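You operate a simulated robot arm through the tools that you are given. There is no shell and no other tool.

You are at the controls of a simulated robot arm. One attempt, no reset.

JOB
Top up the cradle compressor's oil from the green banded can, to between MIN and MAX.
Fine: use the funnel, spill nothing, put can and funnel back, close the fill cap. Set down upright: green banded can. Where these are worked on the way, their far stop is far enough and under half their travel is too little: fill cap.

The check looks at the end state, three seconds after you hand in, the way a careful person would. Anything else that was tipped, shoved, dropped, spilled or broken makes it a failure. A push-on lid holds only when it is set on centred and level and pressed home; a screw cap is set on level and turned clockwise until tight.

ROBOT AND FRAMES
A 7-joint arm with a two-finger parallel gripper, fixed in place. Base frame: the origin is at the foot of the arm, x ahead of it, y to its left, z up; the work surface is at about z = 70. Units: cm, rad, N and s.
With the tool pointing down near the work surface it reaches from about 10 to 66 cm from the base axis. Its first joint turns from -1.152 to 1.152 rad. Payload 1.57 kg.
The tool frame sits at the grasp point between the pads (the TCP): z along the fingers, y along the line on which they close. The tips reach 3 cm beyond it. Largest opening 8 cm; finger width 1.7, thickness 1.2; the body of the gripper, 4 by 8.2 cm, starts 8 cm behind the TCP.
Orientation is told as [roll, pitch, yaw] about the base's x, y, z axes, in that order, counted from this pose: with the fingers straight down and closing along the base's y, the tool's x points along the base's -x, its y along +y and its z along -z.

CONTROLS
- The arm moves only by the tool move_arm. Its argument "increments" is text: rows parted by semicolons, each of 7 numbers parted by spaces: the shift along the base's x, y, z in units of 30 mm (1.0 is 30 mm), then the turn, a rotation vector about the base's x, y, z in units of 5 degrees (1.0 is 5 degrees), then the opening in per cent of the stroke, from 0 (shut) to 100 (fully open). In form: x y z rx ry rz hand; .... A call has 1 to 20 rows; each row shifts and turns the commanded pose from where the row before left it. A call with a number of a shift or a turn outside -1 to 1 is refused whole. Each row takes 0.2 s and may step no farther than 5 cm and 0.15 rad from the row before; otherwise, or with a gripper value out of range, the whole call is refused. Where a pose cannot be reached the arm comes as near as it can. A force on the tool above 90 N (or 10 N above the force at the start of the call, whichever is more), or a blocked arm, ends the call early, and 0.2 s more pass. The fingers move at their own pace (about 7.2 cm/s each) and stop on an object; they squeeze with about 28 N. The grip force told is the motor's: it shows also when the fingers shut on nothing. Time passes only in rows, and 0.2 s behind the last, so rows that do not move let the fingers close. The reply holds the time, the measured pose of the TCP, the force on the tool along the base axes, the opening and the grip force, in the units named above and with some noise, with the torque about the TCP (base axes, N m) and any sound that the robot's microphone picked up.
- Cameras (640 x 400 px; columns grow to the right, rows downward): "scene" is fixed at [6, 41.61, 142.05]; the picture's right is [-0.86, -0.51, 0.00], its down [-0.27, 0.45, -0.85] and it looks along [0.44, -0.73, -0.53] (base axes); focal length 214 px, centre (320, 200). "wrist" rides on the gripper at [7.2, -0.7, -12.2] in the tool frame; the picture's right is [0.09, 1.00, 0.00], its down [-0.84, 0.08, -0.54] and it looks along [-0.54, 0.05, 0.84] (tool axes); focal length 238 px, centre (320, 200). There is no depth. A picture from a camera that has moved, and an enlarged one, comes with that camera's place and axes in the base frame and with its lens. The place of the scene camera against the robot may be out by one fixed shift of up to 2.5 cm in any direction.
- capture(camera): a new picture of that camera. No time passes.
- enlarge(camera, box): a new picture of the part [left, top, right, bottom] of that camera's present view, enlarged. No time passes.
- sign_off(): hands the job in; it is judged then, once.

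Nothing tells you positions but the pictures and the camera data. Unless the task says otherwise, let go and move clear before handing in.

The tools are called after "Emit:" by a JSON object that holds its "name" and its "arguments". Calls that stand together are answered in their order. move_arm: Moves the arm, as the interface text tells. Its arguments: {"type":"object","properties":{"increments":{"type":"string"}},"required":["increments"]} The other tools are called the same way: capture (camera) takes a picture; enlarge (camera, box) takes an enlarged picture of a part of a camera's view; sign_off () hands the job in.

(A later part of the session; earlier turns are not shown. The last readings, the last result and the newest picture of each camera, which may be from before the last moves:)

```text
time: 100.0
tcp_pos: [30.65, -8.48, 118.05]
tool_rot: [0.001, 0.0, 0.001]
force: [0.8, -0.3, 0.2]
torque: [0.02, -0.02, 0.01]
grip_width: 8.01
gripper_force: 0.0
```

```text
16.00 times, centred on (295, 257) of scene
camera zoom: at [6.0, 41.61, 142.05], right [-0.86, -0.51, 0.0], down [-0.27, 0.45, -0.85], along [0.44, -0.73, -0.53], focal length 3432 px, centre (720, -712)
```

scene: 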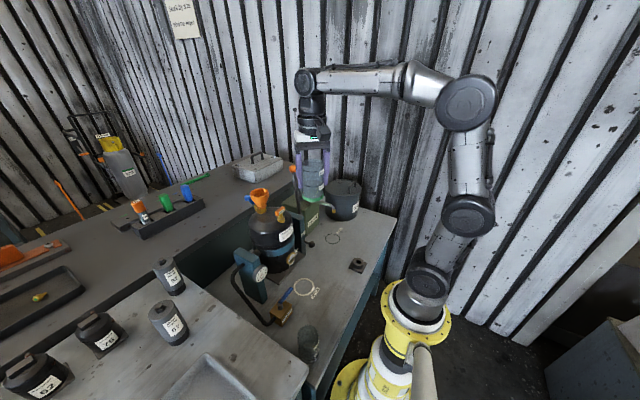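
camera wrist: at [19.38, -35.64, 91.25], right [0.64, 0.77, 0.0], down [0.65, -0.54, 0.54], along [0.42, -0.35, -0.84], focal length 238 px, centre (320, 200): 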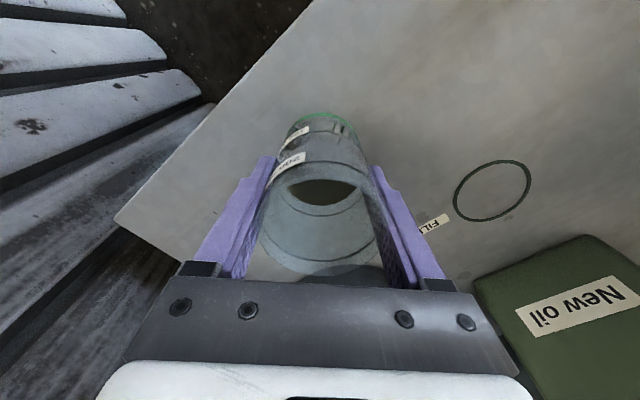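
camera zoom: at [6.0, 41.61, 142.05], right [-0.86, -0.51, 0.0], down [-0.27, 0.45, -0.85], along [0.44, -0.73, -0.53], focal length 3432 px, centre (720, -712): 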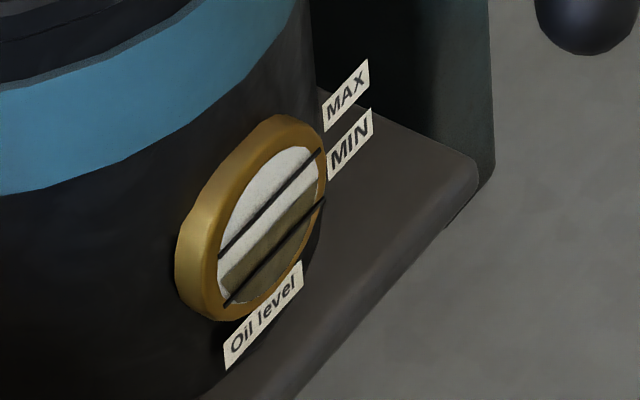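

The can stands in place and the oil sits mid-range. Next I'll go back above the funnel at the same relative pose as before.

Emit:
{"name": "move_arm", "arguments": {"increments": "0.923 0.352 0 0 0 0 100;0.923 0.352 0 0 0 0 100;0.923 0.352 0 0 0 0 100;0.923 0.352 0 0 0 0 100;0.923 0.352 0 0 0 0 100;0.923 0.352 0 0 0 0 100;0.923 0.352 0 0 0 0 100;0.923 0.352 0 0 0 0 100;0 0 0 0 0 0 100;0 0 0 0 0 0 100"}}

Emit:
{"name": "capture", "arguments": {"camera": "wrist"}}

```text
time: 102.2
tcp_pos: [52.87, -0.23, 118.12]
tool_rot: [0.0, 0.0, -0.001]
force: [0.1, 0.3, 0.4]
torque: [0.01, 0.03, -0.03]
grip_width: 8.02
gripper_force: 0.0
```

```text
taken
camera wrist: at [45.71, -0.97, 130.43], right [-0.09, 1.0, 0.0], down [0.84, 0.08, 0.54], along [0.54, 0.05, -0.84], focal length 238 px, centre (320, 200)
```

wrist: 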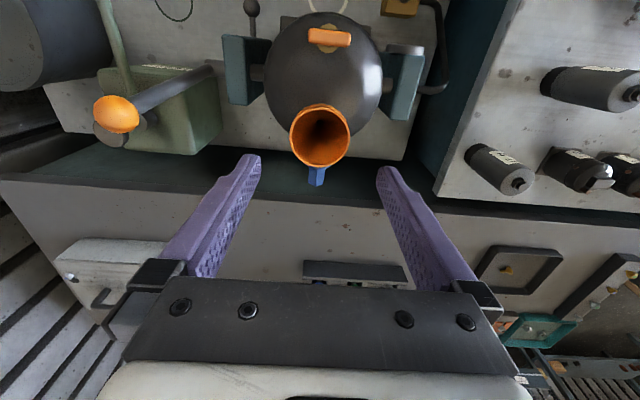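

Emit:
{"name": "move_arm", "arguments": {"increments": "0 0.03 -1 0 0 0 100;0 0 -1 0 0 0 100;0 0 -1 0 0 0 100;0 0 -0.87 0 0 0 100;0 0 0 0 0 0 100;0 0 0 0 0 0 100"}}

Emit:
{"name": "capture", "arguments": {"camera": "wrist"}}

Emit:
{"name": "enlarge", "arguments": {"camera": "scene", "box": [250, 185, 290, 217]}}

```text
time: 103.6
tcp_pos: [53.0, -0.08, 106.44]
tool_rot: [0.0, 0.001, -0.001]
force: [0.5, -0.4, -0.4]
torque: [-0.03, 0.0, 0.01]
grip_width: 7.98
gripper_force: 0.1
```

```text
taken
camera wrist: at [45.72, -0.84, 118.83], right [-0.09, 1.0, 0.0], down [0.84, 0.08, 0.54], along [0.54, 0.05, -0.84], focal length 238 px, centre (320, 200)
```

wrist: 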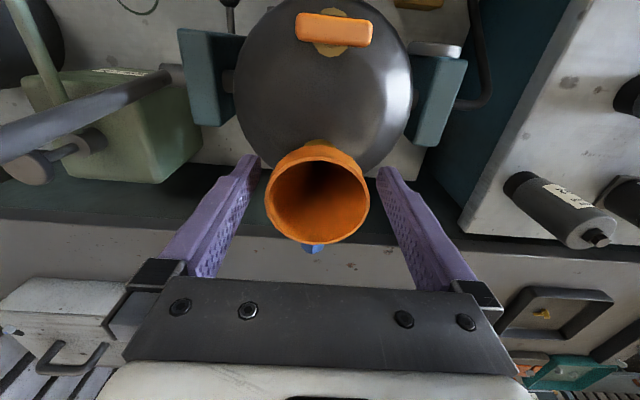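

```text
12.50 times, centred on (270, 201) of scene
camera zoom: at [6.0, 41.61, 142.05], right [-0.86, -0.51, 0.0], down [-0.27, 0.45, -0.85], along [0.44, -0.73, -0.53], focal length 2681 px, centre (945, 188)
```

zoom: 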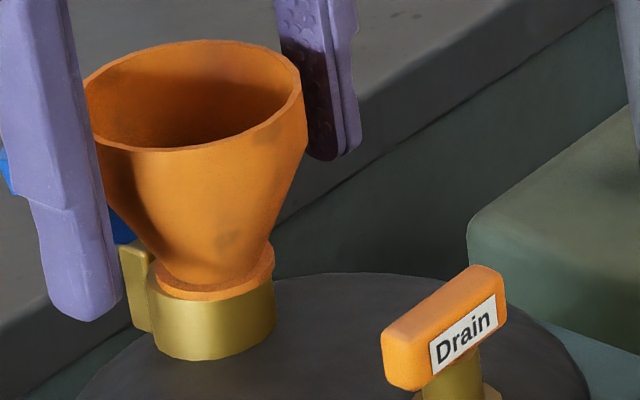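

Emit:
{"name": "move_arm", "arguments": {"increments": "0 0 0 0 0 0 75;0 0 0 0 0 0 60;0 0 0 0 0 0 40;0 0 0 0 0 0 40;0 0 0 0 0 0 40;0 0 0 0 0 0 40"}}

Emit:
{"name": "move_arm", "arguments": {"increments": "0 0 0.1 0 0 0 40;0 0 0.2 0 0 0 40;0 0 0.3 0 0 0 40;0 0 0.4 0 0 0 40;0 0 0.5 0 0 0 40;0 0 0.5 0 0 0 40;0 0 0.5 0 0 0 40;0 0 0 0 0 0 40"}}

Emit:
{"name": "enlarge", "arguments": {"camera": "scene", "box": [235, 145, 305, 215]}}

Emit:
{"name": "capture", "arguments": {"camera": "wrist"}}

```text
time: 105.0
tcp_pos: [52.91, 0.04, 106.47]
tool_rot: [-0.001, 0.001, 0.002]
force: [1.1, 0.5, 0.2]
torque: [0.0, -0.01, -0.01]
grip_width: 5.88
gripper_force: 27.9
```

```text
time: 106.8
tcp_pos: [52.88, 0.03, 114.11]
tool_rot: [0.001, -0.002, -0.001]
force: [0.0, -0.5, -1.0]
torque: [-0.01, 0.03, 0.02]
grip_width: 5.91
gripper_force: 28.0
```

```text
5.71 times, centred on (270, 180) of scene
camera zoom: at [6.0, 41.61, 142.05], right [-0.86, -0.51, 0.0], down [-0.27, 0.45, -0.85], along [0.44, -0.73, -0.53], focal length 1226 px, centre (606, 314)
```

zoom: 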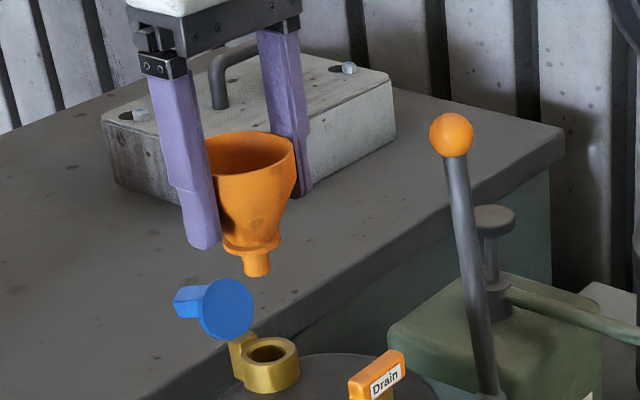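

```text
taken
camera wrist: at [45.65, -0.83, 126.38], right [-0.09, 1.0, 0.0], down [0.84, 0.08, 0.54], along [0.54, 0.05, -0.84], focal length 238 px, centre (320, 200)
```

wrist: 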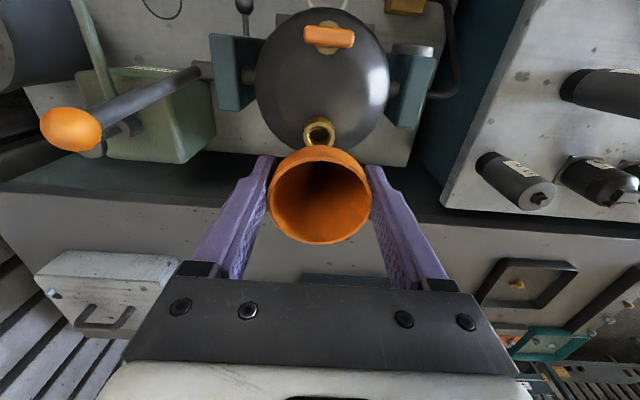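

The funnel came out cleanly with no drip. I'll carry it back above its stand.

Emit:
{"name": "move_arm", "arguments": {"increments": "-0.92 -0.615 0.2 0 0 0 40;-0.92 -0.615 0 0 0 0 40;-0.92 -0.615 0 0 0 0 40;-0.92 -0.615 0 0 0 0 40;-0.92 -0.615 0 0 0 0 40;-0.92 -0.615 0 0 0 0 40;-0.92 -0.615 -0.5 0 0 0 40;-0.92 -0.615 -0.5 0 0 0 40;-0.92 -0.615 -0.5 0 0 0 40;-0.92 -0.615 -0.5 0 0 0 40;-0.92 -0.615 -0.5 0 0 0 40;0 0 -0.8 0 0 0 40;0 0 -0.8 0 0 0 40;0 0 -0.8 0 0 0 40;0 0 -0.8 0 0 0 40;0 0 -0.8 0 0 0 40;0 0 -0.8 0 0 0 40;0 0 -0.8 0 0 0 40;0 0 -0.6 0 0 0 40;0 0 0 0 0 0 40"}}

Emit:
{"name": "capture", "arguments": {"camera": "wrist"}}

Emit:
{"name": "enlarge", "arguments": {"camera": "scene", "box": [335, 225, 385, 275]}}

```text
time: 111.0
tcp_pos: [22.24, -20.06, 88.32]
tool_rot: [0.001, -0.002, 0.0]
force: [0.6, -0.1, 0.0]
torque: [0.05, -0.04, -0.02]
grip_width: 5.88
gripper_force: 27.8
```

```text
taken
camera wrist: at [15.01, -20.95, 100.66], right [-0.09, 1.0, 0.0], down [0.84, 0.08, 0.54], along [0.54, 0.05, -0.84], focal length 238 px, centre (320, 200)
```

wrist: 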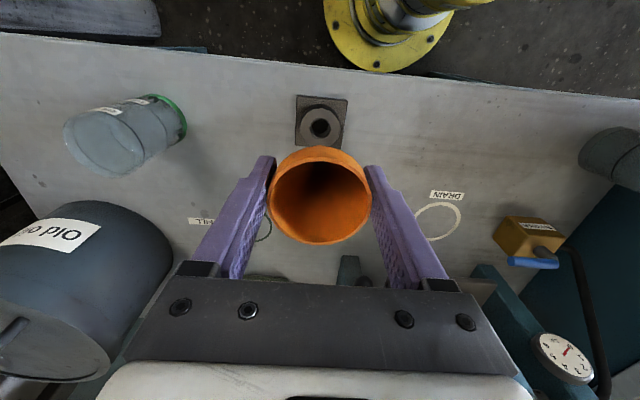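

```text
8.00 times, centred on (360, 250) of scene
camera zoom: at [6.0, 41.61, 142.05], right [-0.86, -0.51, 0.0], down [-0.27, 0.45, -0.85], along [0.44, -0.73, -0.53], focal length 1716 px, centre (0, -200)
```

zoom: 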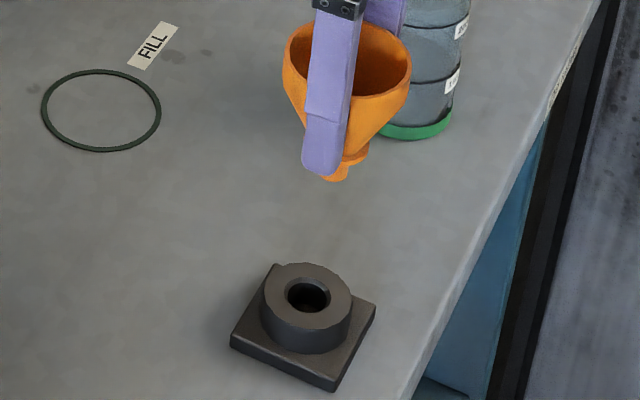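

Emit:
{"name": "enlarge", "arguments": {"camera": "wrist", "box": [290, 90, 350, 150]}}

Emit:
{"name": "enlarge", "arguments": {"camera": "wrist", "box": [255, 110, 385, 250]}}

```text
6.67 times, centred on (320, 120) of wrist
camera zoom: at [15.01, -20.95, 100.66], right [-0.09, 1.0, 0.0], down [0.84, 0.08, 0.54], along [0.54, 0.05, -0.84], focal length 1589 px, centre (320, 733)
```

zoom: 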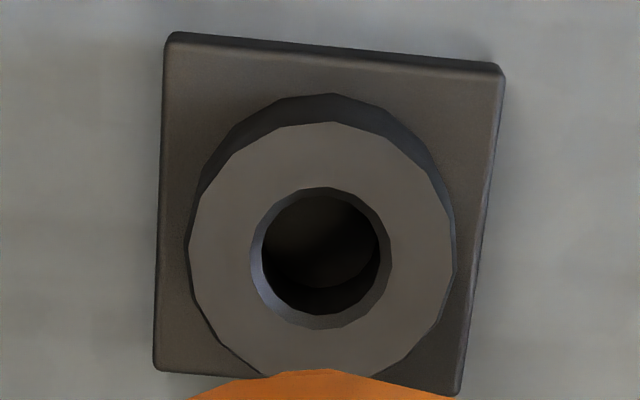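

```text
2.86 times, centred on (320, 180) of wrist
camera zoom: at [15.01, -20.95, 100.66], right [-0.09, 1.0, 0.0], down [0.84, 0.08, 0.54], along [0.54, 0.05, -0.84], focal length 681 px, centre (320, 257)
```

zoom: 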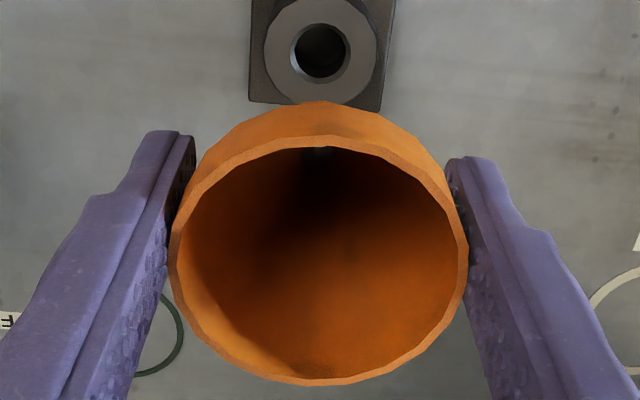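

A small correction (+0.2 in x, -0.08 in y), then I'll descend toward the stand.

Emit:
{"name": "move_arm", "arguments": {"increments": "0.067 -0.025 -0.5 0 0 0 40;0 0 -0.7 0 0 0 40;0 0 -0.6 0 0 0 40;0 0 -0.4 0 0 0 40;0 0 0 0 0 0 40"}}

Emit:
{"name": "enlarge", "arguments": {"camera": "scene", "box": [340, 240, 380, 280]}}

Emit:
{"name": "capture", "arguments": {"camera": "wrist"}}

```text
time: 112.2
tcp_pos: [22.84, -20.21, 81.87]
tool_rot: [0.0, 0.0, -0.001]
force: [0.1, -0.3, -0.6]
torque: [0.0, 0.0, -0.03]
grip_width: 5.91
gripper_force: 28.0
```

```text
10.00 times, centred on (360, 260) of scene
camera zoom: at [6.0, 41.61, 142.05], right [-0.86, -0.51, 0.0], down [-0.27, 0.45, -0.85], along [0.44, -0.73, -0.53], focal length 2145 px, centre (-80, -400)
```

zoom: 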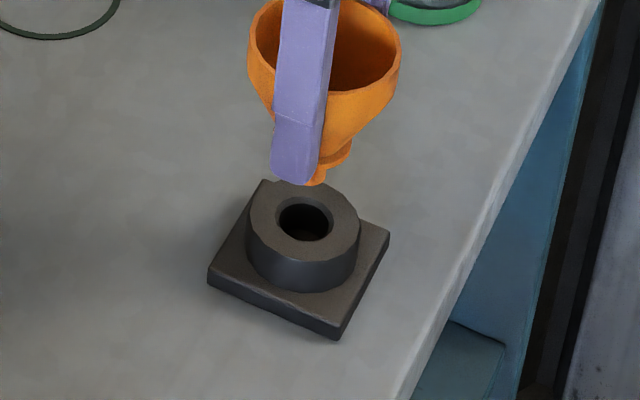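

```text
taken
camera wrist: at [15.56, -21.05, 94.15], right [-0.09, 1.0, 0.0], down [0.84, 0.08, 0.54], along [0.54, 0.05, -0.84], focal length 238 px, centre (320, 200)
```

wrist: 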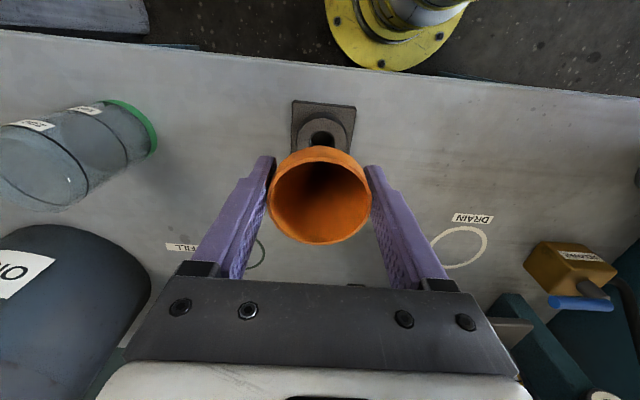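

Emit:
{"name": "enlarge", "arguments": {"camera": "scene", "box": [346, 246, 370, 270]}}

Emit:
{"name": "enlarge", "arguments": {"camera": "wrist", "box": [270, 90, 370, 190]}}

```text
16.00 times, centred on (358, 258) of scene
camera zoom: at [6.0, 41.61, 142.05], right [-0.86, -0.51, 0.0], down [-0.27, 0.45, -0.85], along [0.44, -0.73, -0.53], focal length 3432 px, centre (-288, -728)
```

zoom: 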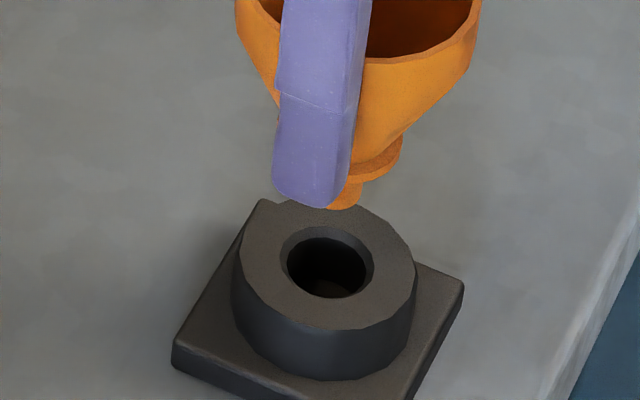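

```text
4.00 times, centred on (320, 140) of wrist
camera zoom: at [15.56, -21.05, 94.15], right [-0.09, 1.0, 0.0], down [0.84, 0.08, 0.54], along [0.54, 0.05, -0.84], focal length 953 px, centre (320, 440)
```

zoom: 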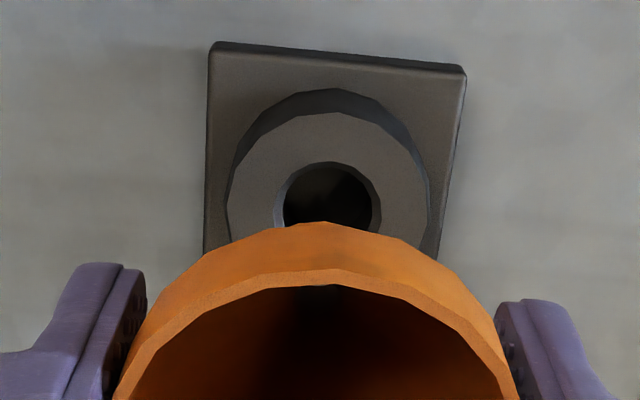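

Emit:
{"name": "move_arm", "arguments": {"increments": "-0.05 0.027 -0.3 0 0 0 40;0 0 -0.3 0 0 0 40;0 0 0 0 0 0 40"}}

Emit:
{"name": "enlarge", "arguments": {"camera": "scene", "box": [346, 246, 370, 270]}}

```text
time: 113.0
tcp_pos: [22.61, -20.11, 80.16]
tool_rot: [-0.001, 0.0, 0.0]
force: [-0.9, -0.3, -0.3]
torque: [0.02, 0.0, 0.0]
grip_width: 5.9
gripper_force: 28.1
```

```text
16.00 times, centred on (358, 258) of scene
camera zoom: at [6.0, 41.61, 142.05], right [-0.86, -0.51, 0.0], down [-0.27, 0.45, -0.85], along [0.44, -0.73, -0.53], focal length 3432 px, centre (-288, -728)
```

zoom: 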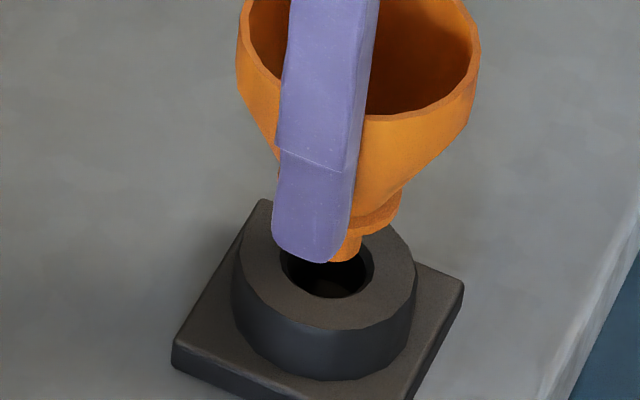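

Emit:
{"name": "move_arm", "arguments": {"increments": "0 0 -0.15 0 0 0 40;0 0 -0.15 0 0 0 40;0 0 -0.15 0 0 0 40;0 0 -0.15 0 0 0 40"}}

Emit:
{"name": "enlarge", "arguments": {"camera": "scene", "box": [346, 246, 370, 270]}}

```text
time: 114.0
tcp_pos: [22.71, -20.08, 78.26]
tool_rot: [0.0, -0.001, 0.0]
force: [-0.2, 0.2, -0.3]
torque: [-0.01, -0.01, 0.01]
grip_width: 5.87
gripper_force: 28.2
```

```text
16.00 times, centred on (358, 258) of scene
camera zoom: at [6.0, 41.61, 142.05], right [-0.86, -0.51, 0.0], down [-0.27, 0.45, -0.85], along [0.44, -0.73, -0.53], focal length 3432 px, centre (-288, -728)
```

zoom: 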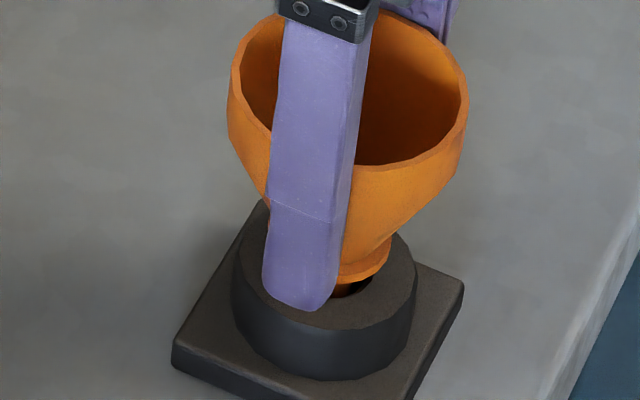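

The spout has gone into the stand with no resistance. I'll lower the last few millimetres until it seats.

Emit:
{"name": "move_arm", "arguments": {"increments": "0 0 -0.1 0 0 0 40;0 0 -0.08 0 0 0 40;0 0 -0.05 0 0 0 40;0 0 0 0 0 0 40"}}

Emit:
{"name": "enlarge", "arguments": {"camera": "scene", "box": [346, 246, 370, 270]}}

```text
time: 115.0
tcp_pos: [22.7, -20.11, 77.67]
tool_rot: [0.002, 0.0, 0.001]
force: [0.4, 0.3, -1.2]
torque: [0.01, -0.03, 0.02]
grip_width: 5.85
gripper_force: 28.6
```

```text
16.00 times, centred on (358, 258) of scene
camera zoom: at [6.0, 41.61, 142.05], right [-0.86, -0.51, 0.0], down [-0.27, 0.45, -0.85], along [0.44, -0.73, -0.53], focal length 3432 px, centre (-288, -728)
```

zoom: 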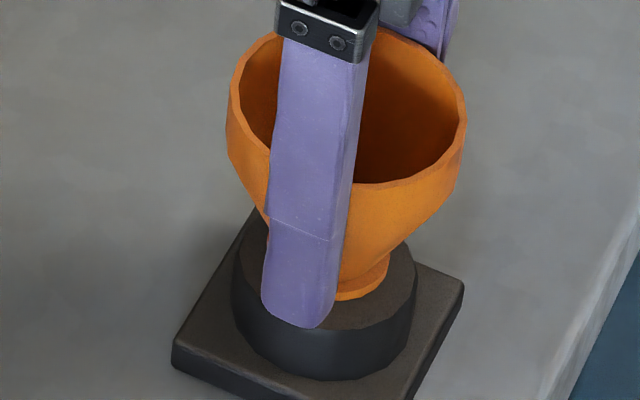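

Emit:
{"name": "move_arm", "arguments": {"increments": "0 0 -0.05 0 0 0 40;0 0 -0.03 0 0 0 40;0 0 0 0 0 0 40"}}

```text
time: 115.8
tcp_pos: [22.67, -20.26, 77.5]
tool_rot: [-0.001, -0.004, 0.002]
force: [-1.5, 2.7, 21.8]
torque: [0.14, -0.06, 0.02]
grip_width: 5.88
gripper_force: 27.8
```

The funnel is seated with 22 N. I'll ease up slightly and release.

Emit:
{"name": "move_arm", "arguments": {"increments": "0 0 0.04 0 0 0 40;0 0 0 0 0 0 40;0 0 0.02 0 0 0 75;0 0 0 0 0 0 100;0 0 0 0 0 0 100;0 0 0 0 0 0 100"}}

Emit:
{"name": "enlarge", "arguments": {"camera": "scene", "box": [340, 235, 380, 275]}}

Emit:
{"name": "capture", "arguments": {"camera": "wrist"}}

```text
time: 117.2
tcp_pos: [22.52, -20.2, 77.5]
tool_rot: [0.0, -0.001, 0.0]
force: [1.2, 0.2, 0.5]
torque: [-0.02, -0.02, 0.0]
grip_width: 7.99
gripper_force: 0.0
```

```text
10.00 times, centred on (360, 255) of scene
camera zoom: at [6.0, 41.61, 142.05], right [-0.86, -0.51, 0.0], down [-0.27, 0.45, -0.85], along [0.44, -0.73, -0.53], focal length 2145 px, centre (-80, -350)
```

zoom: 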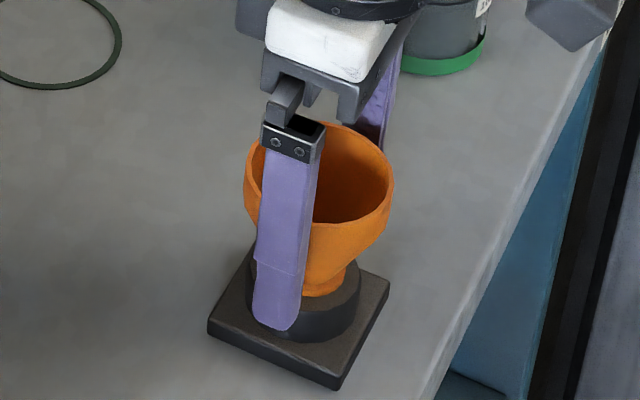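

```text
taken
camera wrist: at [15.44, -21.0, 89.85], right [-0.09, 1.0, 0.0], down [0.84, 0.08, 0.54], along [0.54, 0.05, -0.84], focal length 238 px, centre (320, 200)
```

wrist: 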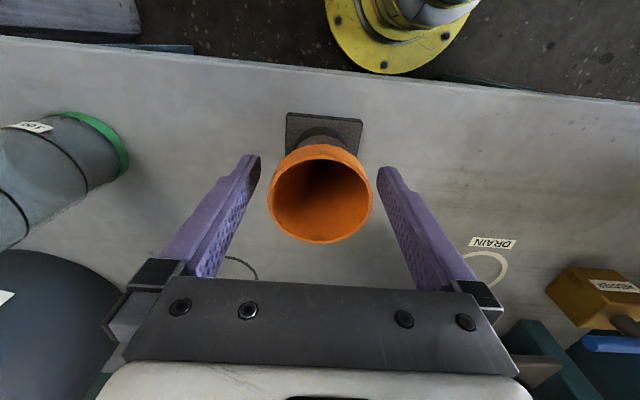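

The funnel is back in its stand. Next I'll close the cap: rise clear, go over the open cap, straddle its tower with open fingers and swing it back.

Emit:
{"name": "move_arm", "arguments": {"increments": "0 0 0.5 0 0 0 100;0 0 1 0 0 0 100;0 0 1 0 0 0 100;0 0 1 0 0 0 100;0 0 1 0 0 0 100;0 0 1 0 0 0 100;0 0 1 0 0 0 100;0 0 1 0 0 0 100;0 0 1 0 0 0 100;0.97 0.667 0.4 0 0 0 100;0.97 0.667 0.4 0 0 0 100;0.97 0.667 0.4 0 0 0 100;0.97 0.667 0.4 0 0 0 100;0.97 0.667 0.4 0 0 0 100;0.97 0.667 0.4 0 0 0 100;0.97 0.667 0.4 0 0 0 100;0.97 0.667 0.2 0 0 0 100;0.97 0.667 0.2 0 0 0 100;0.97 0.667 0.2 0 0 0 100;0 0 0 0 0 0 100"}}

Emit:
{"name": "capture", "arguments": {"camera": "wrist"}}

Emit:
{"name": "enlarge", "arguments": {"camera": "scene", "box": [240, 170, 290, 215]}}

Emit:
{"name": "enlarge", "arguments": {"camera": "scene", "box": [330, 200, 400, 290]}}

```text
time: 121.4
tcp_pos: [51.64, -0.05, 113.23]
tool_rot: [0.0, -0.001, 0.001]
force: [-0.1, 0.0, -0.2]
torque: [-0.02, 0.0, 0.0]
grip_width: 8.01
gripper_force: 0.1
```

```text
taken
camera wrist: at [44.4, -0.89, 125.5], right [-0.09, 1.0, 0.0], down [0.84, 0.08, 0.54], along [0.54, 0.05, -0.84], focal length 238 px, centre (320, 200)
```

wrist: 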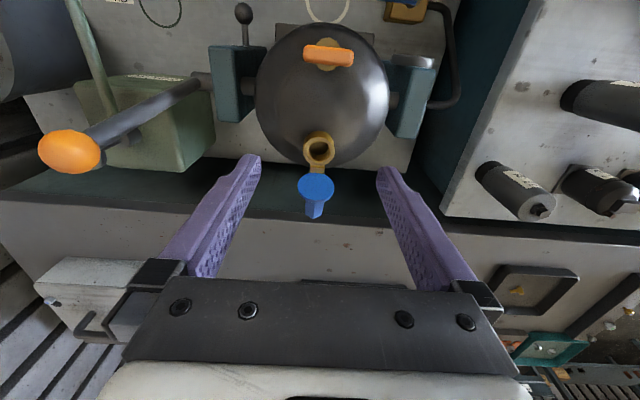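

```text
8.89 times, centred on (265, 192) of scene
camera zoom: at [6.0, 41.61, 142.05], right [-0.86, -0.51, 0.0], down [-0.27, 0.45, -0.85], along [0.44, -0.73, -0.53], focal length 1906 px, centre (809, 267)
```

zoom: 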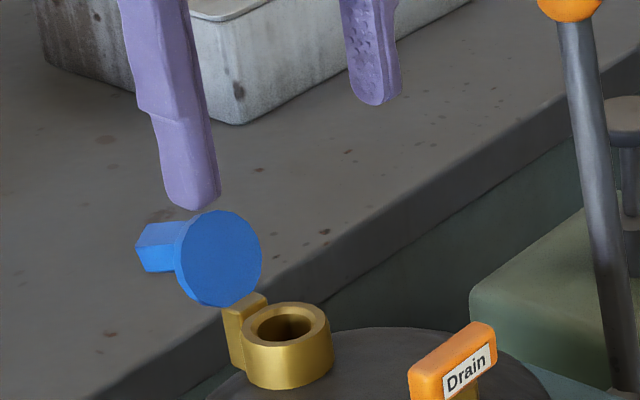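

```text
4.44 times, centred on (365, 245) of scene
camera zoom: at [6.0, 41.61, 142.05], right [-0.86, -0.51, 0.0], down [-0.27, 0.45, -0.85], along [0.44, -0.73, -0.53], focal length 953 px, centre (120, 0)
```

zoom: 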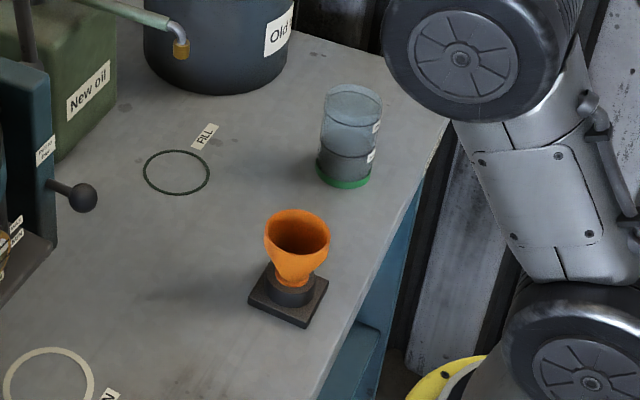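

Everything is in place so far. I'll now go down and forward, straddling the tower near its end.

Emit:
{"name": "move_arm", "arguments": {"increments": "1 -0.05 -0.5 0 0 0 100;0.8 0 -0.7 0 0 0 100;0.6 0 -0.8 0 0 0 100;0.3 0 -0.7 0 0 0 100;0 0 0 0 0 0 100"}}

Emit:
{"name": "capture", "arguments": {"camera": "wrist"}}

Emit:
{"name": "enlarge", "arguments": {"camera": "scene", "box": [230, 165, 290, 215]}}

```text
time: 122.6
tcp_pos: [59.63, -0.34, 105.13]
tool_rot: [0.0, -0.001, 0.0]
force: [0.4, -0.1, -0.7]
torque: [-0.02, 0.04, -0.02]
grip_width: 8.01
gripper_force: 0.0
```

```text
taken
camera wrist: at [52.39, -1.22, 117.37], right [-0.09, 1.0, 0.0], down [0.84, 0.08, 0.54], along [0.54, 0.05, -0.84], focal length 238 px, centre (320, 200)
```

wrist: 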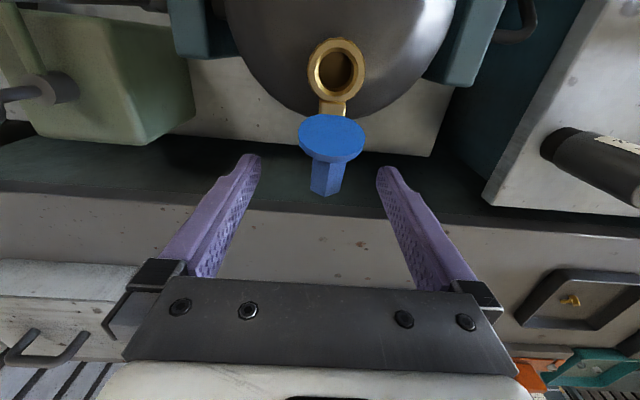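

```text
8.00 times, centred on (260, 190) of scene
camera zoom: at [6.0, 41.61, 142.05], right [-0.86, -0.51, 0.0], down [-0.27, 0.45, -0.85], along [0.44, -0.73, -0.53], focal length 1716 px, centre (800, 280)
```

zoom: 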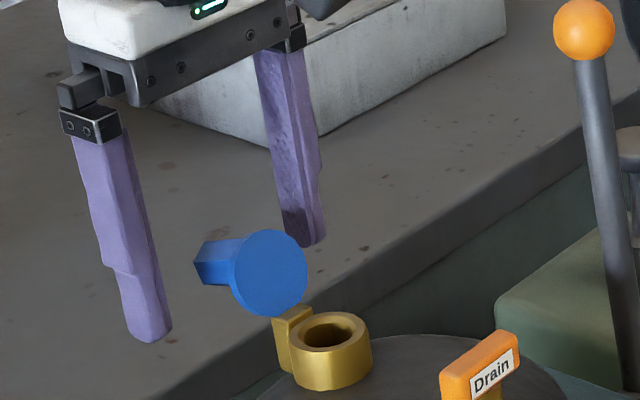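

The tower lies between the fingers, ending at x≈60.6. I'll lower and grip it.

Emit:
{"name": "move_arm", "arguments": {"increments": "0 0.07 -0.4 0 0 0 100;0 0 -0.3 0 0 0 100;0 0 0 0 0 0 60;0 0 0 0 0 0 40;0 0 0 0 0 0 20;0 0 0 0 0 0 15;0 0 0 0 0 0 15;0 0 0 0 0 0 15"}}

Emit:
{"name": "capture", "arguments": {"camera": "wrist"}}

Emit:
{"name": "enlarge", "arguments": {"camera": "scene", "box": [230, 165, 290, 215]}}

```text
time: 124.4
tcp_pos: [59.66, 0.02, 103.03]
tool_rot: [0.001, 0.0, 0.003]
force: [0.9, 14.8, 0.1]
torque: [-0.04, -0.03, -0.1]
grip_width: 1.87
gripper_force: 33.3
```

```text
taken
camera wrist: at [52.59, -0.88, 115.34], right [-0.09, 1.0, 0.0], down [0.84, 0.08, 0.54], along [0.54, 0.05, -0.84], focal length 238 px, centre (320, 200)
```

wrist: 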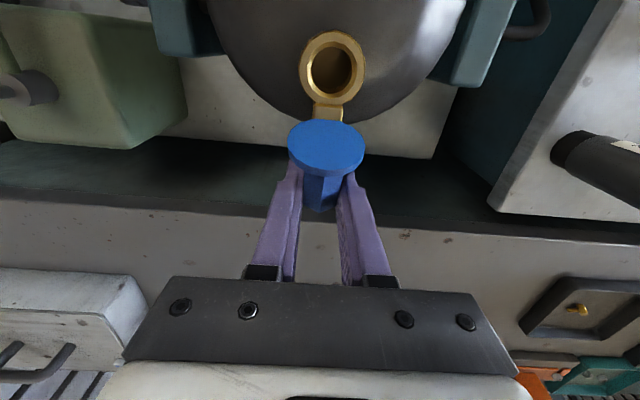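

```text
8.00 times, centred on (260, 190) of scene
camera zoom: at [6.0, 41.66, 142.03], right [-0.86, -0.51, 0.0], down [-0.27, 0.45, -0.85], along [0.44, -0.73, -0.53], focal length 1716 px, centre (800, 280)
```

zoom: 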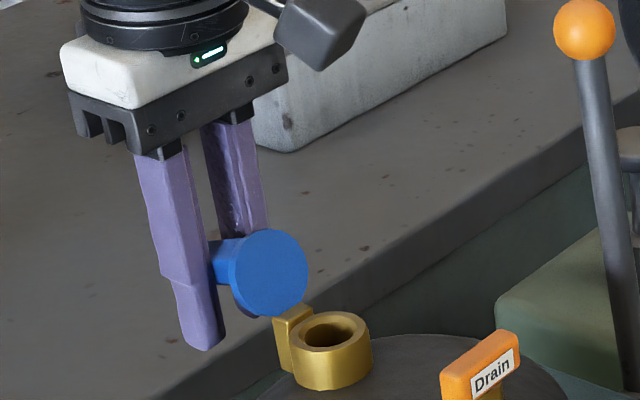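

I have the tower. Now I'll swing it up along its arc about the hinge at about (55.8, 101.2), in small steps.

Emit:
{"name": "move_arm", "arguments": {"increments": "-0.1 0.04 0.15 0 0 0 15;-0.1 0 0.15 0 0 0 15;-0.135 0 0.128 0 0 0 15;-0.138 0 0.125 0 0 0 15"}}

Emit:
{"name": "enlarge", "arguments": {"camera": "scene", "box": [230, 165, 290, 215]}}

```text
time: 125.4
tcp_pos: [58.26, 0.05, 105.05]
tool_rot: [-0.003, -0.002, 0.0]
force: [1.0, 0.8, 0.8]
torque: [0.0, 0.02, 0.03]
grip_width: 1.91
gripper_force: 15.4
```

```text
8.00 times, centred on (260, 190) of scene
camera zoom: at [6.01, 41.61, 142.05], right [-0.86, -0.51, 0.0], down [-0.27, 0.45, -0.85], along [0.44, -0.73, -0.53], focal length 1716 px, centre (800, 280)
```

zoom: 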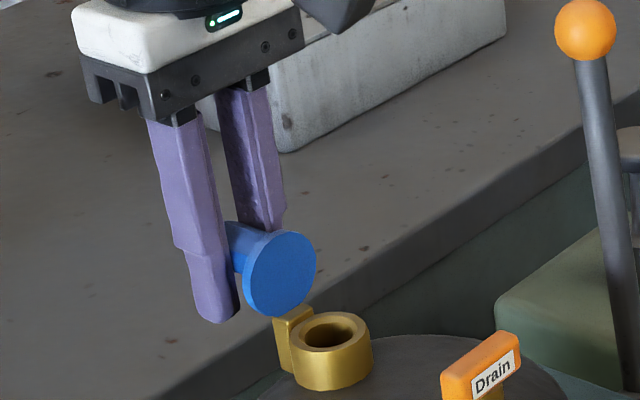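

It works with very little force, and the cap has turned about 25° so far. I'll continue the arc.

Emit:
{"name": "move_arm", "arguments": {"increments": "-0.165 0 0.085 0 0 0 15;-0.165 0 0.085 0 0 0 15;-0.18 0 0.04 0 0 0 15;-0.183 0 0.04 0 0 0 15"}}

Emit:
{"name": "enlarge", "arguments": {"camera": "scene", "box": [230, 165, 290, 215]}}

```text
time: 126.4
tcp_pos: [56.25, 0.07, 105.64]
tool_rot: [-0.002, -0.002, 0.0]
force: [11.0, -4.5, 0.5]
torque: [0.02, -0.37, -0.02]
grip_width: 1.94
gripper_force: 7.6
```

```text
8.00 times, centred on (260, 190) of scene
camera zoom: at [6.04, 41.6, 142.05], right [-0.86, -0.51, 0.0], down [-0.27, 0.45, -0.85], along [0.44, -0.73, -0.53], focal length 1716 px, centre (800, 280)
```

zoom: 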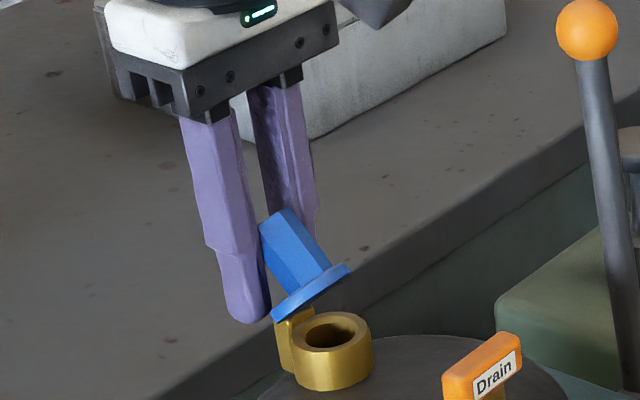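

The cap is now about 40° from closed. I'll rise slightly to keep the tips off the flange while pulling on.

Emit:
{"name": "move_arm", "arguments": {"increments": "0 0 0.12 0 0 0 15;-0.18 0 0.08 0 0 0 15;-0.18 0 0.05 0 0 0 15;-0.15 0 0 0 0 0 15"}}

Emit:
{"name": "enlarge", "arguments": {"camera": "scene", "box": [230, 165, 290, 215]}}

```text
time: 127.4
tcp_pos: [55.98, 0.04, 105.64]
tool_rot: [0.0, -0.036, 0.001]
force: [72.7, -0.9, -36.8]
torque: [0.01, -2.79, 0.01]
grip_width: 1.91
gripper_force: 32.9
```

```text
8.00 times, centred on (260, 190) of scene
camera zoom: at [6.29, 41.61, 142.04], right [-0.86, -0.51, 0.0], down [-0.27, 0.45, -0.85], along [0.43, -0.73, -0.53], focal length 1716 px, centre (800, 280)
```

zoom: 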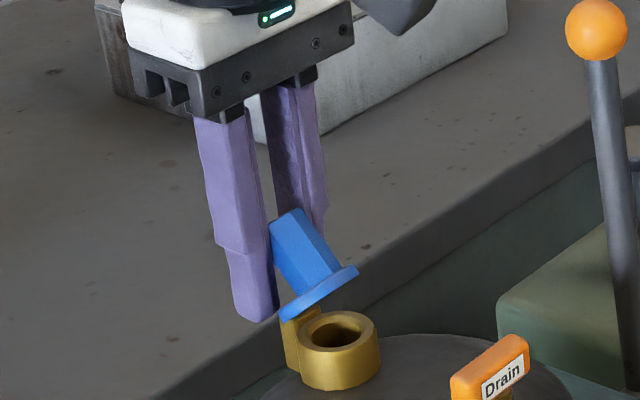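

The fingertips are catching near the hinge, so I'll relieve, open and rise. The cap should hold or fall closed.

Emit:
{"name": "move_arm", "arguments": {"increments": "0.2 0 0 0 0 0 15;0.15 0 0 0 0 0 30;0 0 0.1 0 0 0 45;0 0 0.3 0 0 0 45;0 0 0.4 0 0 0 45;0 0 0.5 0 0 0 45;0 0 0 0 0 0 45"}}

Emit:
{"name": "enlarge", "arguments": {"camera": "scene", "box": [230, 165, 290, 215]}}

Emit:
{"name": "capture", "arguments": {"camera": "wrist"}}

```text
time: 129.0
tcp_pos: [55.77, -0.08, 110.01]
tool_rot: [-0.001, 0.0, -0.002]
force: [-0.6, -0.9, 0.3]
torque: [0.01, -0.01, -0.02]
grip_width: 3.61
gripper_force: 0.1
```

```text
8.00 times, centred on (260, 190) of scene
camera zoom: at [6.0, 41.61, 142.05], right [-0.86, -0.51, 0.0], down [-0.27, 0.45, -0.85], along [0.44, -0.73, -0.53], focal length 1716 px, centre (800, 280)
```

zoom: 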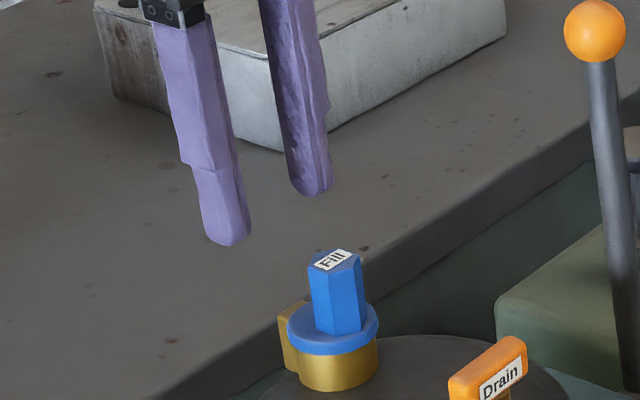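

```text
taken
camera wrist: at [48.5, -0.92, 122.38], right [-0.09, 1.0, 0.0], down [0.84, 0.08, 0.54], along [0.54, 0.05, -0.84], focal length 238 px, centre (320, 200)
```

wrist: 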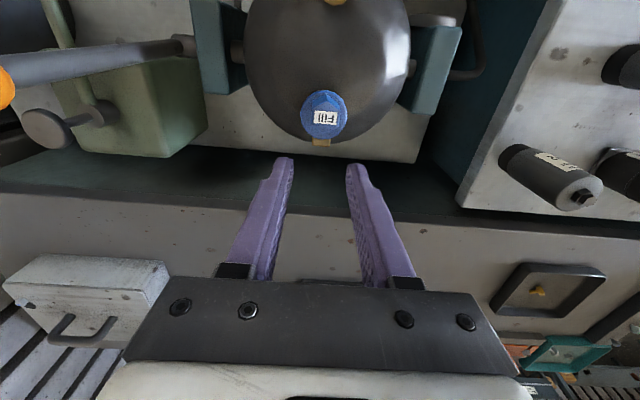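

The cap fell shut. But the compressor and lever look shifted slightly from that pull, so I'll compare closely before doing anything else.

Emit:
{"name": "enlarge", "arguments": {"camera": "scene", "box": [220, 160, 400, 280]}}

Emit:
{"name": "enlarge", "arguments": {"camera": "scene", "box": [275, 225, 325, 256]}}

Emit:
{"name": "enlarge", "arguments": {"camera": "scene", "box": [288, 249, 302, 265]}}

Emit:
{"name": "enlarge", "arguments": {"camera": "scene", "box": [245, 192, 281, 216]}}

```text
3.33 times, centred on (310, 220) of scene
camera zoom: at [6.0, 41.61, 142.05], right [-0.86, -0.51, 0.0], down [-0.27, 0.45, -0.85], along [0.44, -0.73, -0.53], focal length 715 px, centre (353, 133)
```

zoom: 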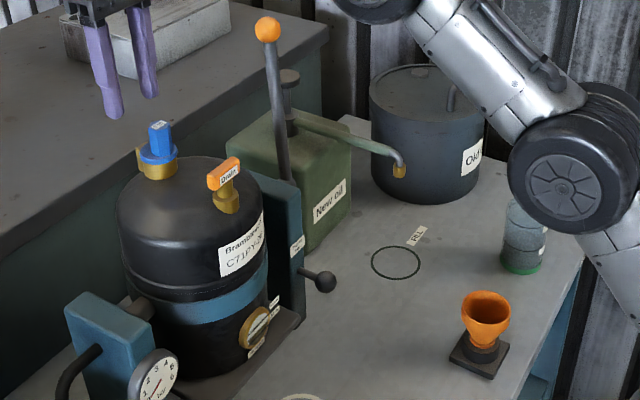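

```text
12.80 times, centred on (300, 240) of scene
camera zoom: at [6.0, 41.61, 142.05], right [-0.86, -0.51, 0.0], down [-0.27, 0.45, -0.85], along [0.44, -0.73, -0.53], focal length 2745 px, centre (576, -318)
```

zoom: 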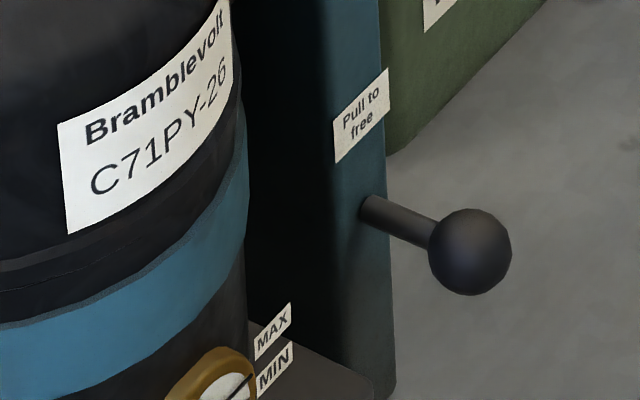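

```text
16.00 times, centred on (295, 257) of scene
camera zoom: at [6.0, 41.61, 142.05], right [-0.86, -0.51, 0.0], down [-0.27, 0.45, -0.85], along [0.44, -0.73, -0.53], focal length 3432 px, centre (720, -712)
```

zoom: 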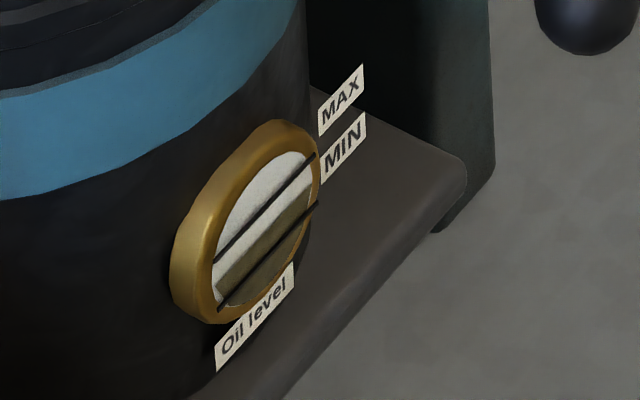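

```text
16.00 times, centred on (263, 204) of scene
camera zoom: at [6.0, 41.61, 142.05], right [-0.86, -0.51, 0.0], down [-0.27, 0.45, -0.85], along [0.44, -0.73, -0.53], focal length 3432 px, centre (1232, 136)
```

zoom: 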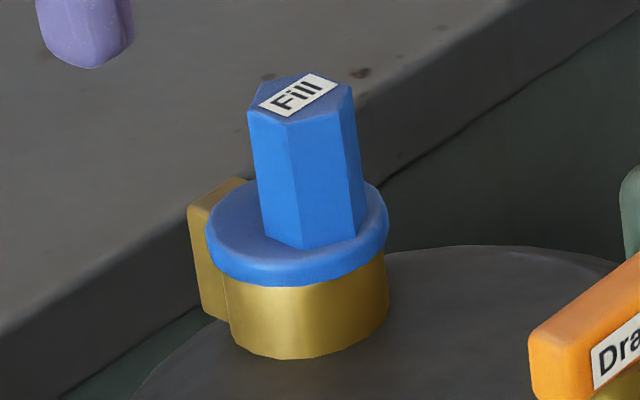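

The cap is shut, but the whole vessel has turned about 1° on its trunnion; the latch pin itself looks unchanged. First I'll press the cap gently home from above.

Emit:
{"name": "move_arm", "arguments": {"increments": "0 0 0.3 0 0 0 0;-0.5 -0.05 0 0 0 0 0;-0.45 0 0 0 0 0 0;0 0 0 0 0 0 0;0 0 -0.4 0 0 0 0;0 0 -0.15 0 0 0 0;0 0 0 0 0 0 0"}}

Emit:
{"name": "enlarge", "arguments": {"camera": "scene", "box": [230, 165, 290, 215]}}

Emit:
{"name": "enlarge", "arguments": {"camera": "scene", "box": [220, 160, 400, 280]}}

```text
time: 130.6
tcp_pos: [52.98, -0.23, 109.39]
tool_rot: [-0.001, 0.001, 0.001]
force: [0.6, 0.8, -1.2]
torque: [0.03, 0.03, 0.0]
grip_width: 0.0
gripper_force: 21.2
```

```text
8.00 times, centred on (260, 190) of scene
camera zoom: at [6.0, 41.61, 142.05], right [-0.86, -0.51, 0.0], down [-0.27, 0.45, -0.85], along [0.44, -0.73, -0.53], focal length 1716 px, centre (800, 280)
```

zoom: 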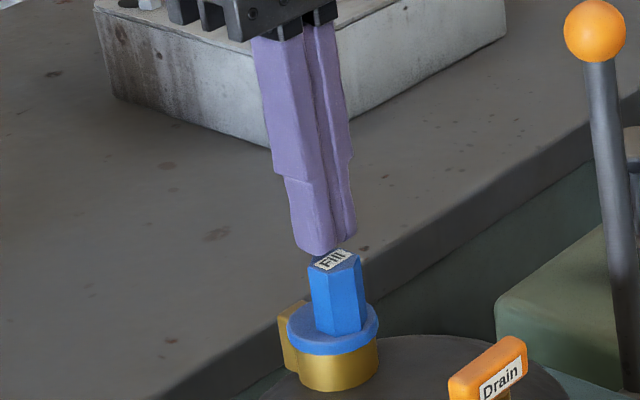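

```text
3.33 times, centred on (310, 220) of scene
camera zoom: at [6.0, 41.61, 142.05], right [-0.86, -0.51, 0.0], down [-0.27, 0.45, -0.85], along [0.44, -0.73, -0.53], focal length 715 px, centre (353, 133)
```

zoom: 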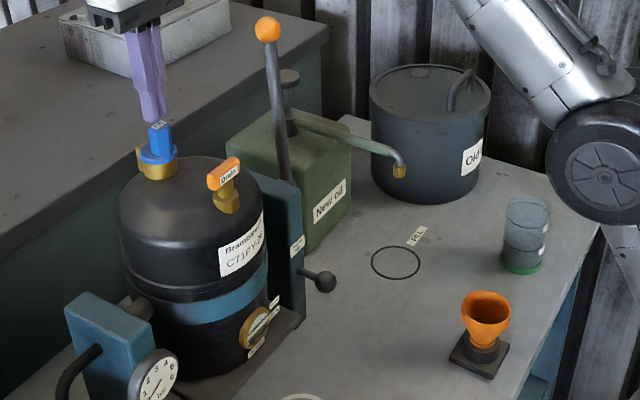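

Emit:
{"name": "move_arm", "arguments": {"increments": "-0.07 0 -0.08 0 0 0 0;0 0 -0.06 0 0 0 0;0 0 -0.06 0 0 0 0;0 0 -0.04 0 0 0 0"}}

```text
time: 131.6
tcp_pos: [52.72, -0.07, 108.93]
tool_rot: [-0.001, -0.007, 0.003]
force: [0.2, 1.3, 14.6]
torque: [0.06, -0.09, -0.04]
grip_width: 0.0
gripper_force: 21.5
```

Emit:
{"name": "move_arm", "arguments": {"increments": "0 0 -0.05 0 0 0 0;0 0 0 0 0 0 0"}}

Emit:
{"name": "enlarge", "arguments": {"camera": "scene", "box": [230, 165, 290, 215]}}

```text
time: 132.2
tcp_pos: [52.74, -0.12, 108.92]
tool_rot: [-0.002, -0.008, -0.001]
force: [0.9, -2.7, 25.4]
torque: [-0.06, -0.23, 0.16]
grip_width: 0.0
gripper_force: 21.7
```

```text
8.00 times, centred on (260, 190) of scene
camera zoom: at [5.96, 41.6, 142.05], right [-0.86, -0.51, 0.0], down [-0.27, 0.45, -0.85], along [0.44, -0.73, -0.53], focal length 1716 px, centre (800, 280)
```

zoom: 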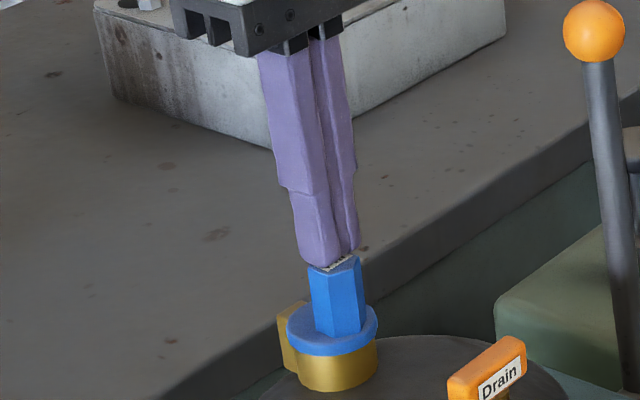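

The cap is pressed firmly home (25 N, rigid). To undo the ~1.4° vessel tilt I caused, I'll nudge the lever ball gently back towards +x to its original position. First I'll retreat and line up.

Emit:
{"name": "move_arm", "arguments": {"increments": "0 0 0.5 0 0 0 0;0 0 1 0 0 0 0;0 0 1 0 0 0 0;-1 -0.3 0 0 0 0 0;-1 -0.3 0 0 0 0 0;-1 -0.4 0 0 0 0 0;-0.7 -1 0 0 0 0 0;0 -1 0 0 0 0 0;0 -1 0 0 0 0 0;0 -1 0 0 0 0 0;0 -0.63 0 0 0 0 0;0 0 -0.6 0 0 0 0;0 0 -0.6 0 0 0 0;0 0 0 0 0 0 0"}}

Emit:
{"name": "capture", "arguments": {"camera": "wrist"}}

Emit:
{"name": "enlarge", "arguments": {"camera": "scene", "box": [230, 130, 350, 220]}}

```text
time: 135.2
tcp_pos: [41.7, -17.1, 112.37]
tool_rot: [0.0, -0.001, 0.002]
force: [-0.8, -0.5, 0.4]
torque: [-0.03, 0.0, -0.01]
grip_width: 0.0
gripper_force: 21.1
```

```text
taken
camera wrist: at [34.38, -17.98, 124.78], right [-0.09, 1.0, 0.0], down [0.84, 0.08, 0.54], along [0.54, 0.05, -0.84], focal length 238 px, centre (320, 200)
```

wrist: 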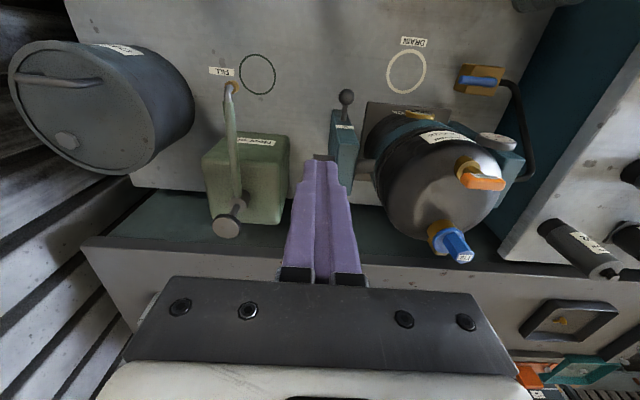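

```text
4.44 times, centred on (290, 175) of scene
camera zoom: at [6.0, 41.61, 142.05], right [-0.86, -0.51, 0.0], down [-0.27, 0.45, -0.85], along [0.44, -0.73, -0.53], focal length 953 px, centre (453, 311)
```

zoom: 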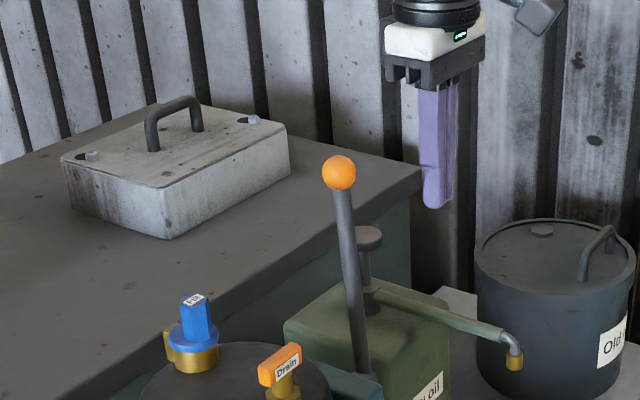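

Aligned with the ball. I'll lower slightly and approach carefully.

Emit:
{"name": "move_arm", "arguments": {"increments": "0.5 0 -0.2 0 0 0 0;0.7 0 0 0 0 0 0;0.6 0 0 0 0 0 0;0.2 0 0 0 0 0 0;0 0 0 0 0 0 0"}}

Emit:
{"name": "enlarge", "arguments": {"camera": "scene", "box": [260, 130, 340, 220]}}

```text
time: 136.4
tcp_pos: [47.74, -16.91, 111.85]
tool_rot: [-0.002, -0.002, 0.001]
force: [0.7, 0.0, -1.2]
torque: [0.02, -0.02, -0.01]
grip_width: 0.0
gripper_force: 21.4
```

```text
4.44 times, centred on (300, 175) of scene
camera zoom: at [6.0, 41.61, 142.05], right [-0.86, -0.51, 0.0], down [-0.27, 0.45, -0.85], along [0.44, -0.73, -0.53], focal length 953 px, centre (409, 311)
```

zoom: 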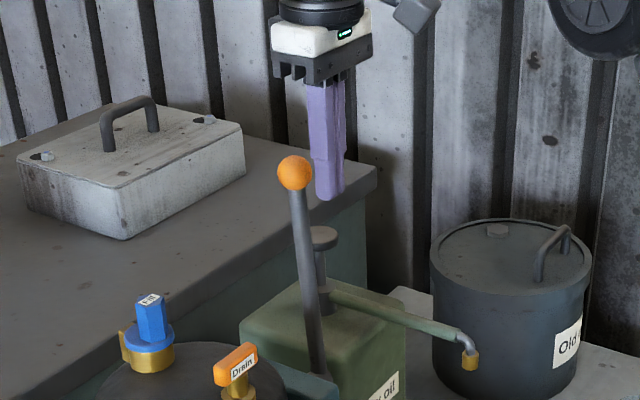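

Emit:
{"name": "move_arm", "arguments": {"increments": "0.3 0 0 0 0 0 0;0.06 0 0 0 0 0 0;0.06 0 0 0 0 0 0;0 0 0 0 0 0 0"}}

Emit:
{"name": "enlarge", "arguments": {"camera": "scene", "box": [230, 165, 290, 215]}}

```text
time: 137.4
tcp_pos: [48.86, -17.04, 111.79]
tool_rot: [0.0, 0.0, 0.001]
force: [0.1, 0.2, 0.1]
torque: [-0.01, -0.01, 0.03]
grip_width: 0.0
gripper_force: 21.0
```

```text
8.00 times, centred on (260, 190) of scene
camera zoom: at [6.0, 41.61, 142.05], right [-0.86, -0.51, 0.0], down [-0.27, 0.45, -0.85], along [0.44, -0.73, -0.53], focal length 1716 px, centre (800, 280)
```

zoom: 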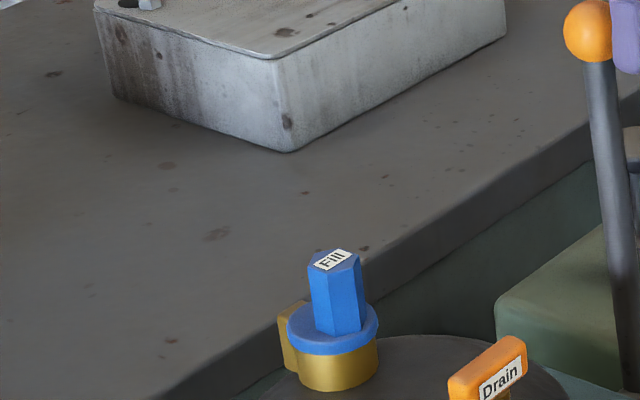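

Nearly touching, so I'll go in tiny steps and watch the force.

Emit:
{"name": "move_arm", "arguments": {"increments": "0.07 0 0 0 0 0 0;0.07 0 0 0 0 0 0;0 0 0 0 0 0 0"}}

Emit:
{"name": "enlarge", "arguments": {"camera": "scene", "box": [230, 165, 290, 215]}}

```text
time: 138.2
tcp_pos: [49.15, -17.12, 111.89]
tool_rot: [0.0, 0.002, 0.0]
force: [-15.1, 1.6, 3.5]
torque: [0.25, 0.28, 0.03]
grip_width: 0.0
gripper_force: 21.6
```

```text
8.00 times, centred on (260, 190) of scene
camera zoom: at [5.95, 41.62, 142.05], right [-0.86, -0.51, 0.0], down [-0.27, 0.45, -0.85], along [0.44, -0.73, -0.53], focal length 1716 px, centre (800, 280)
```

zoom: 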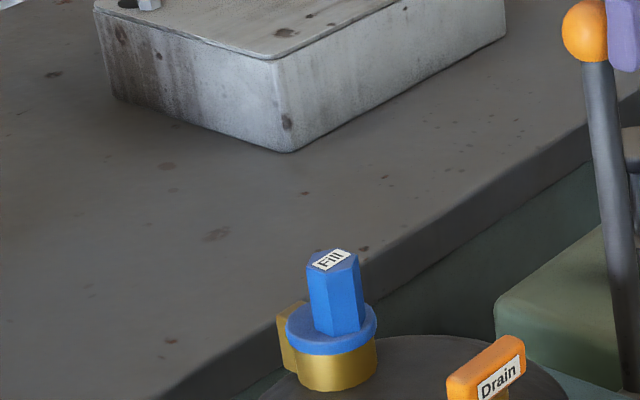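

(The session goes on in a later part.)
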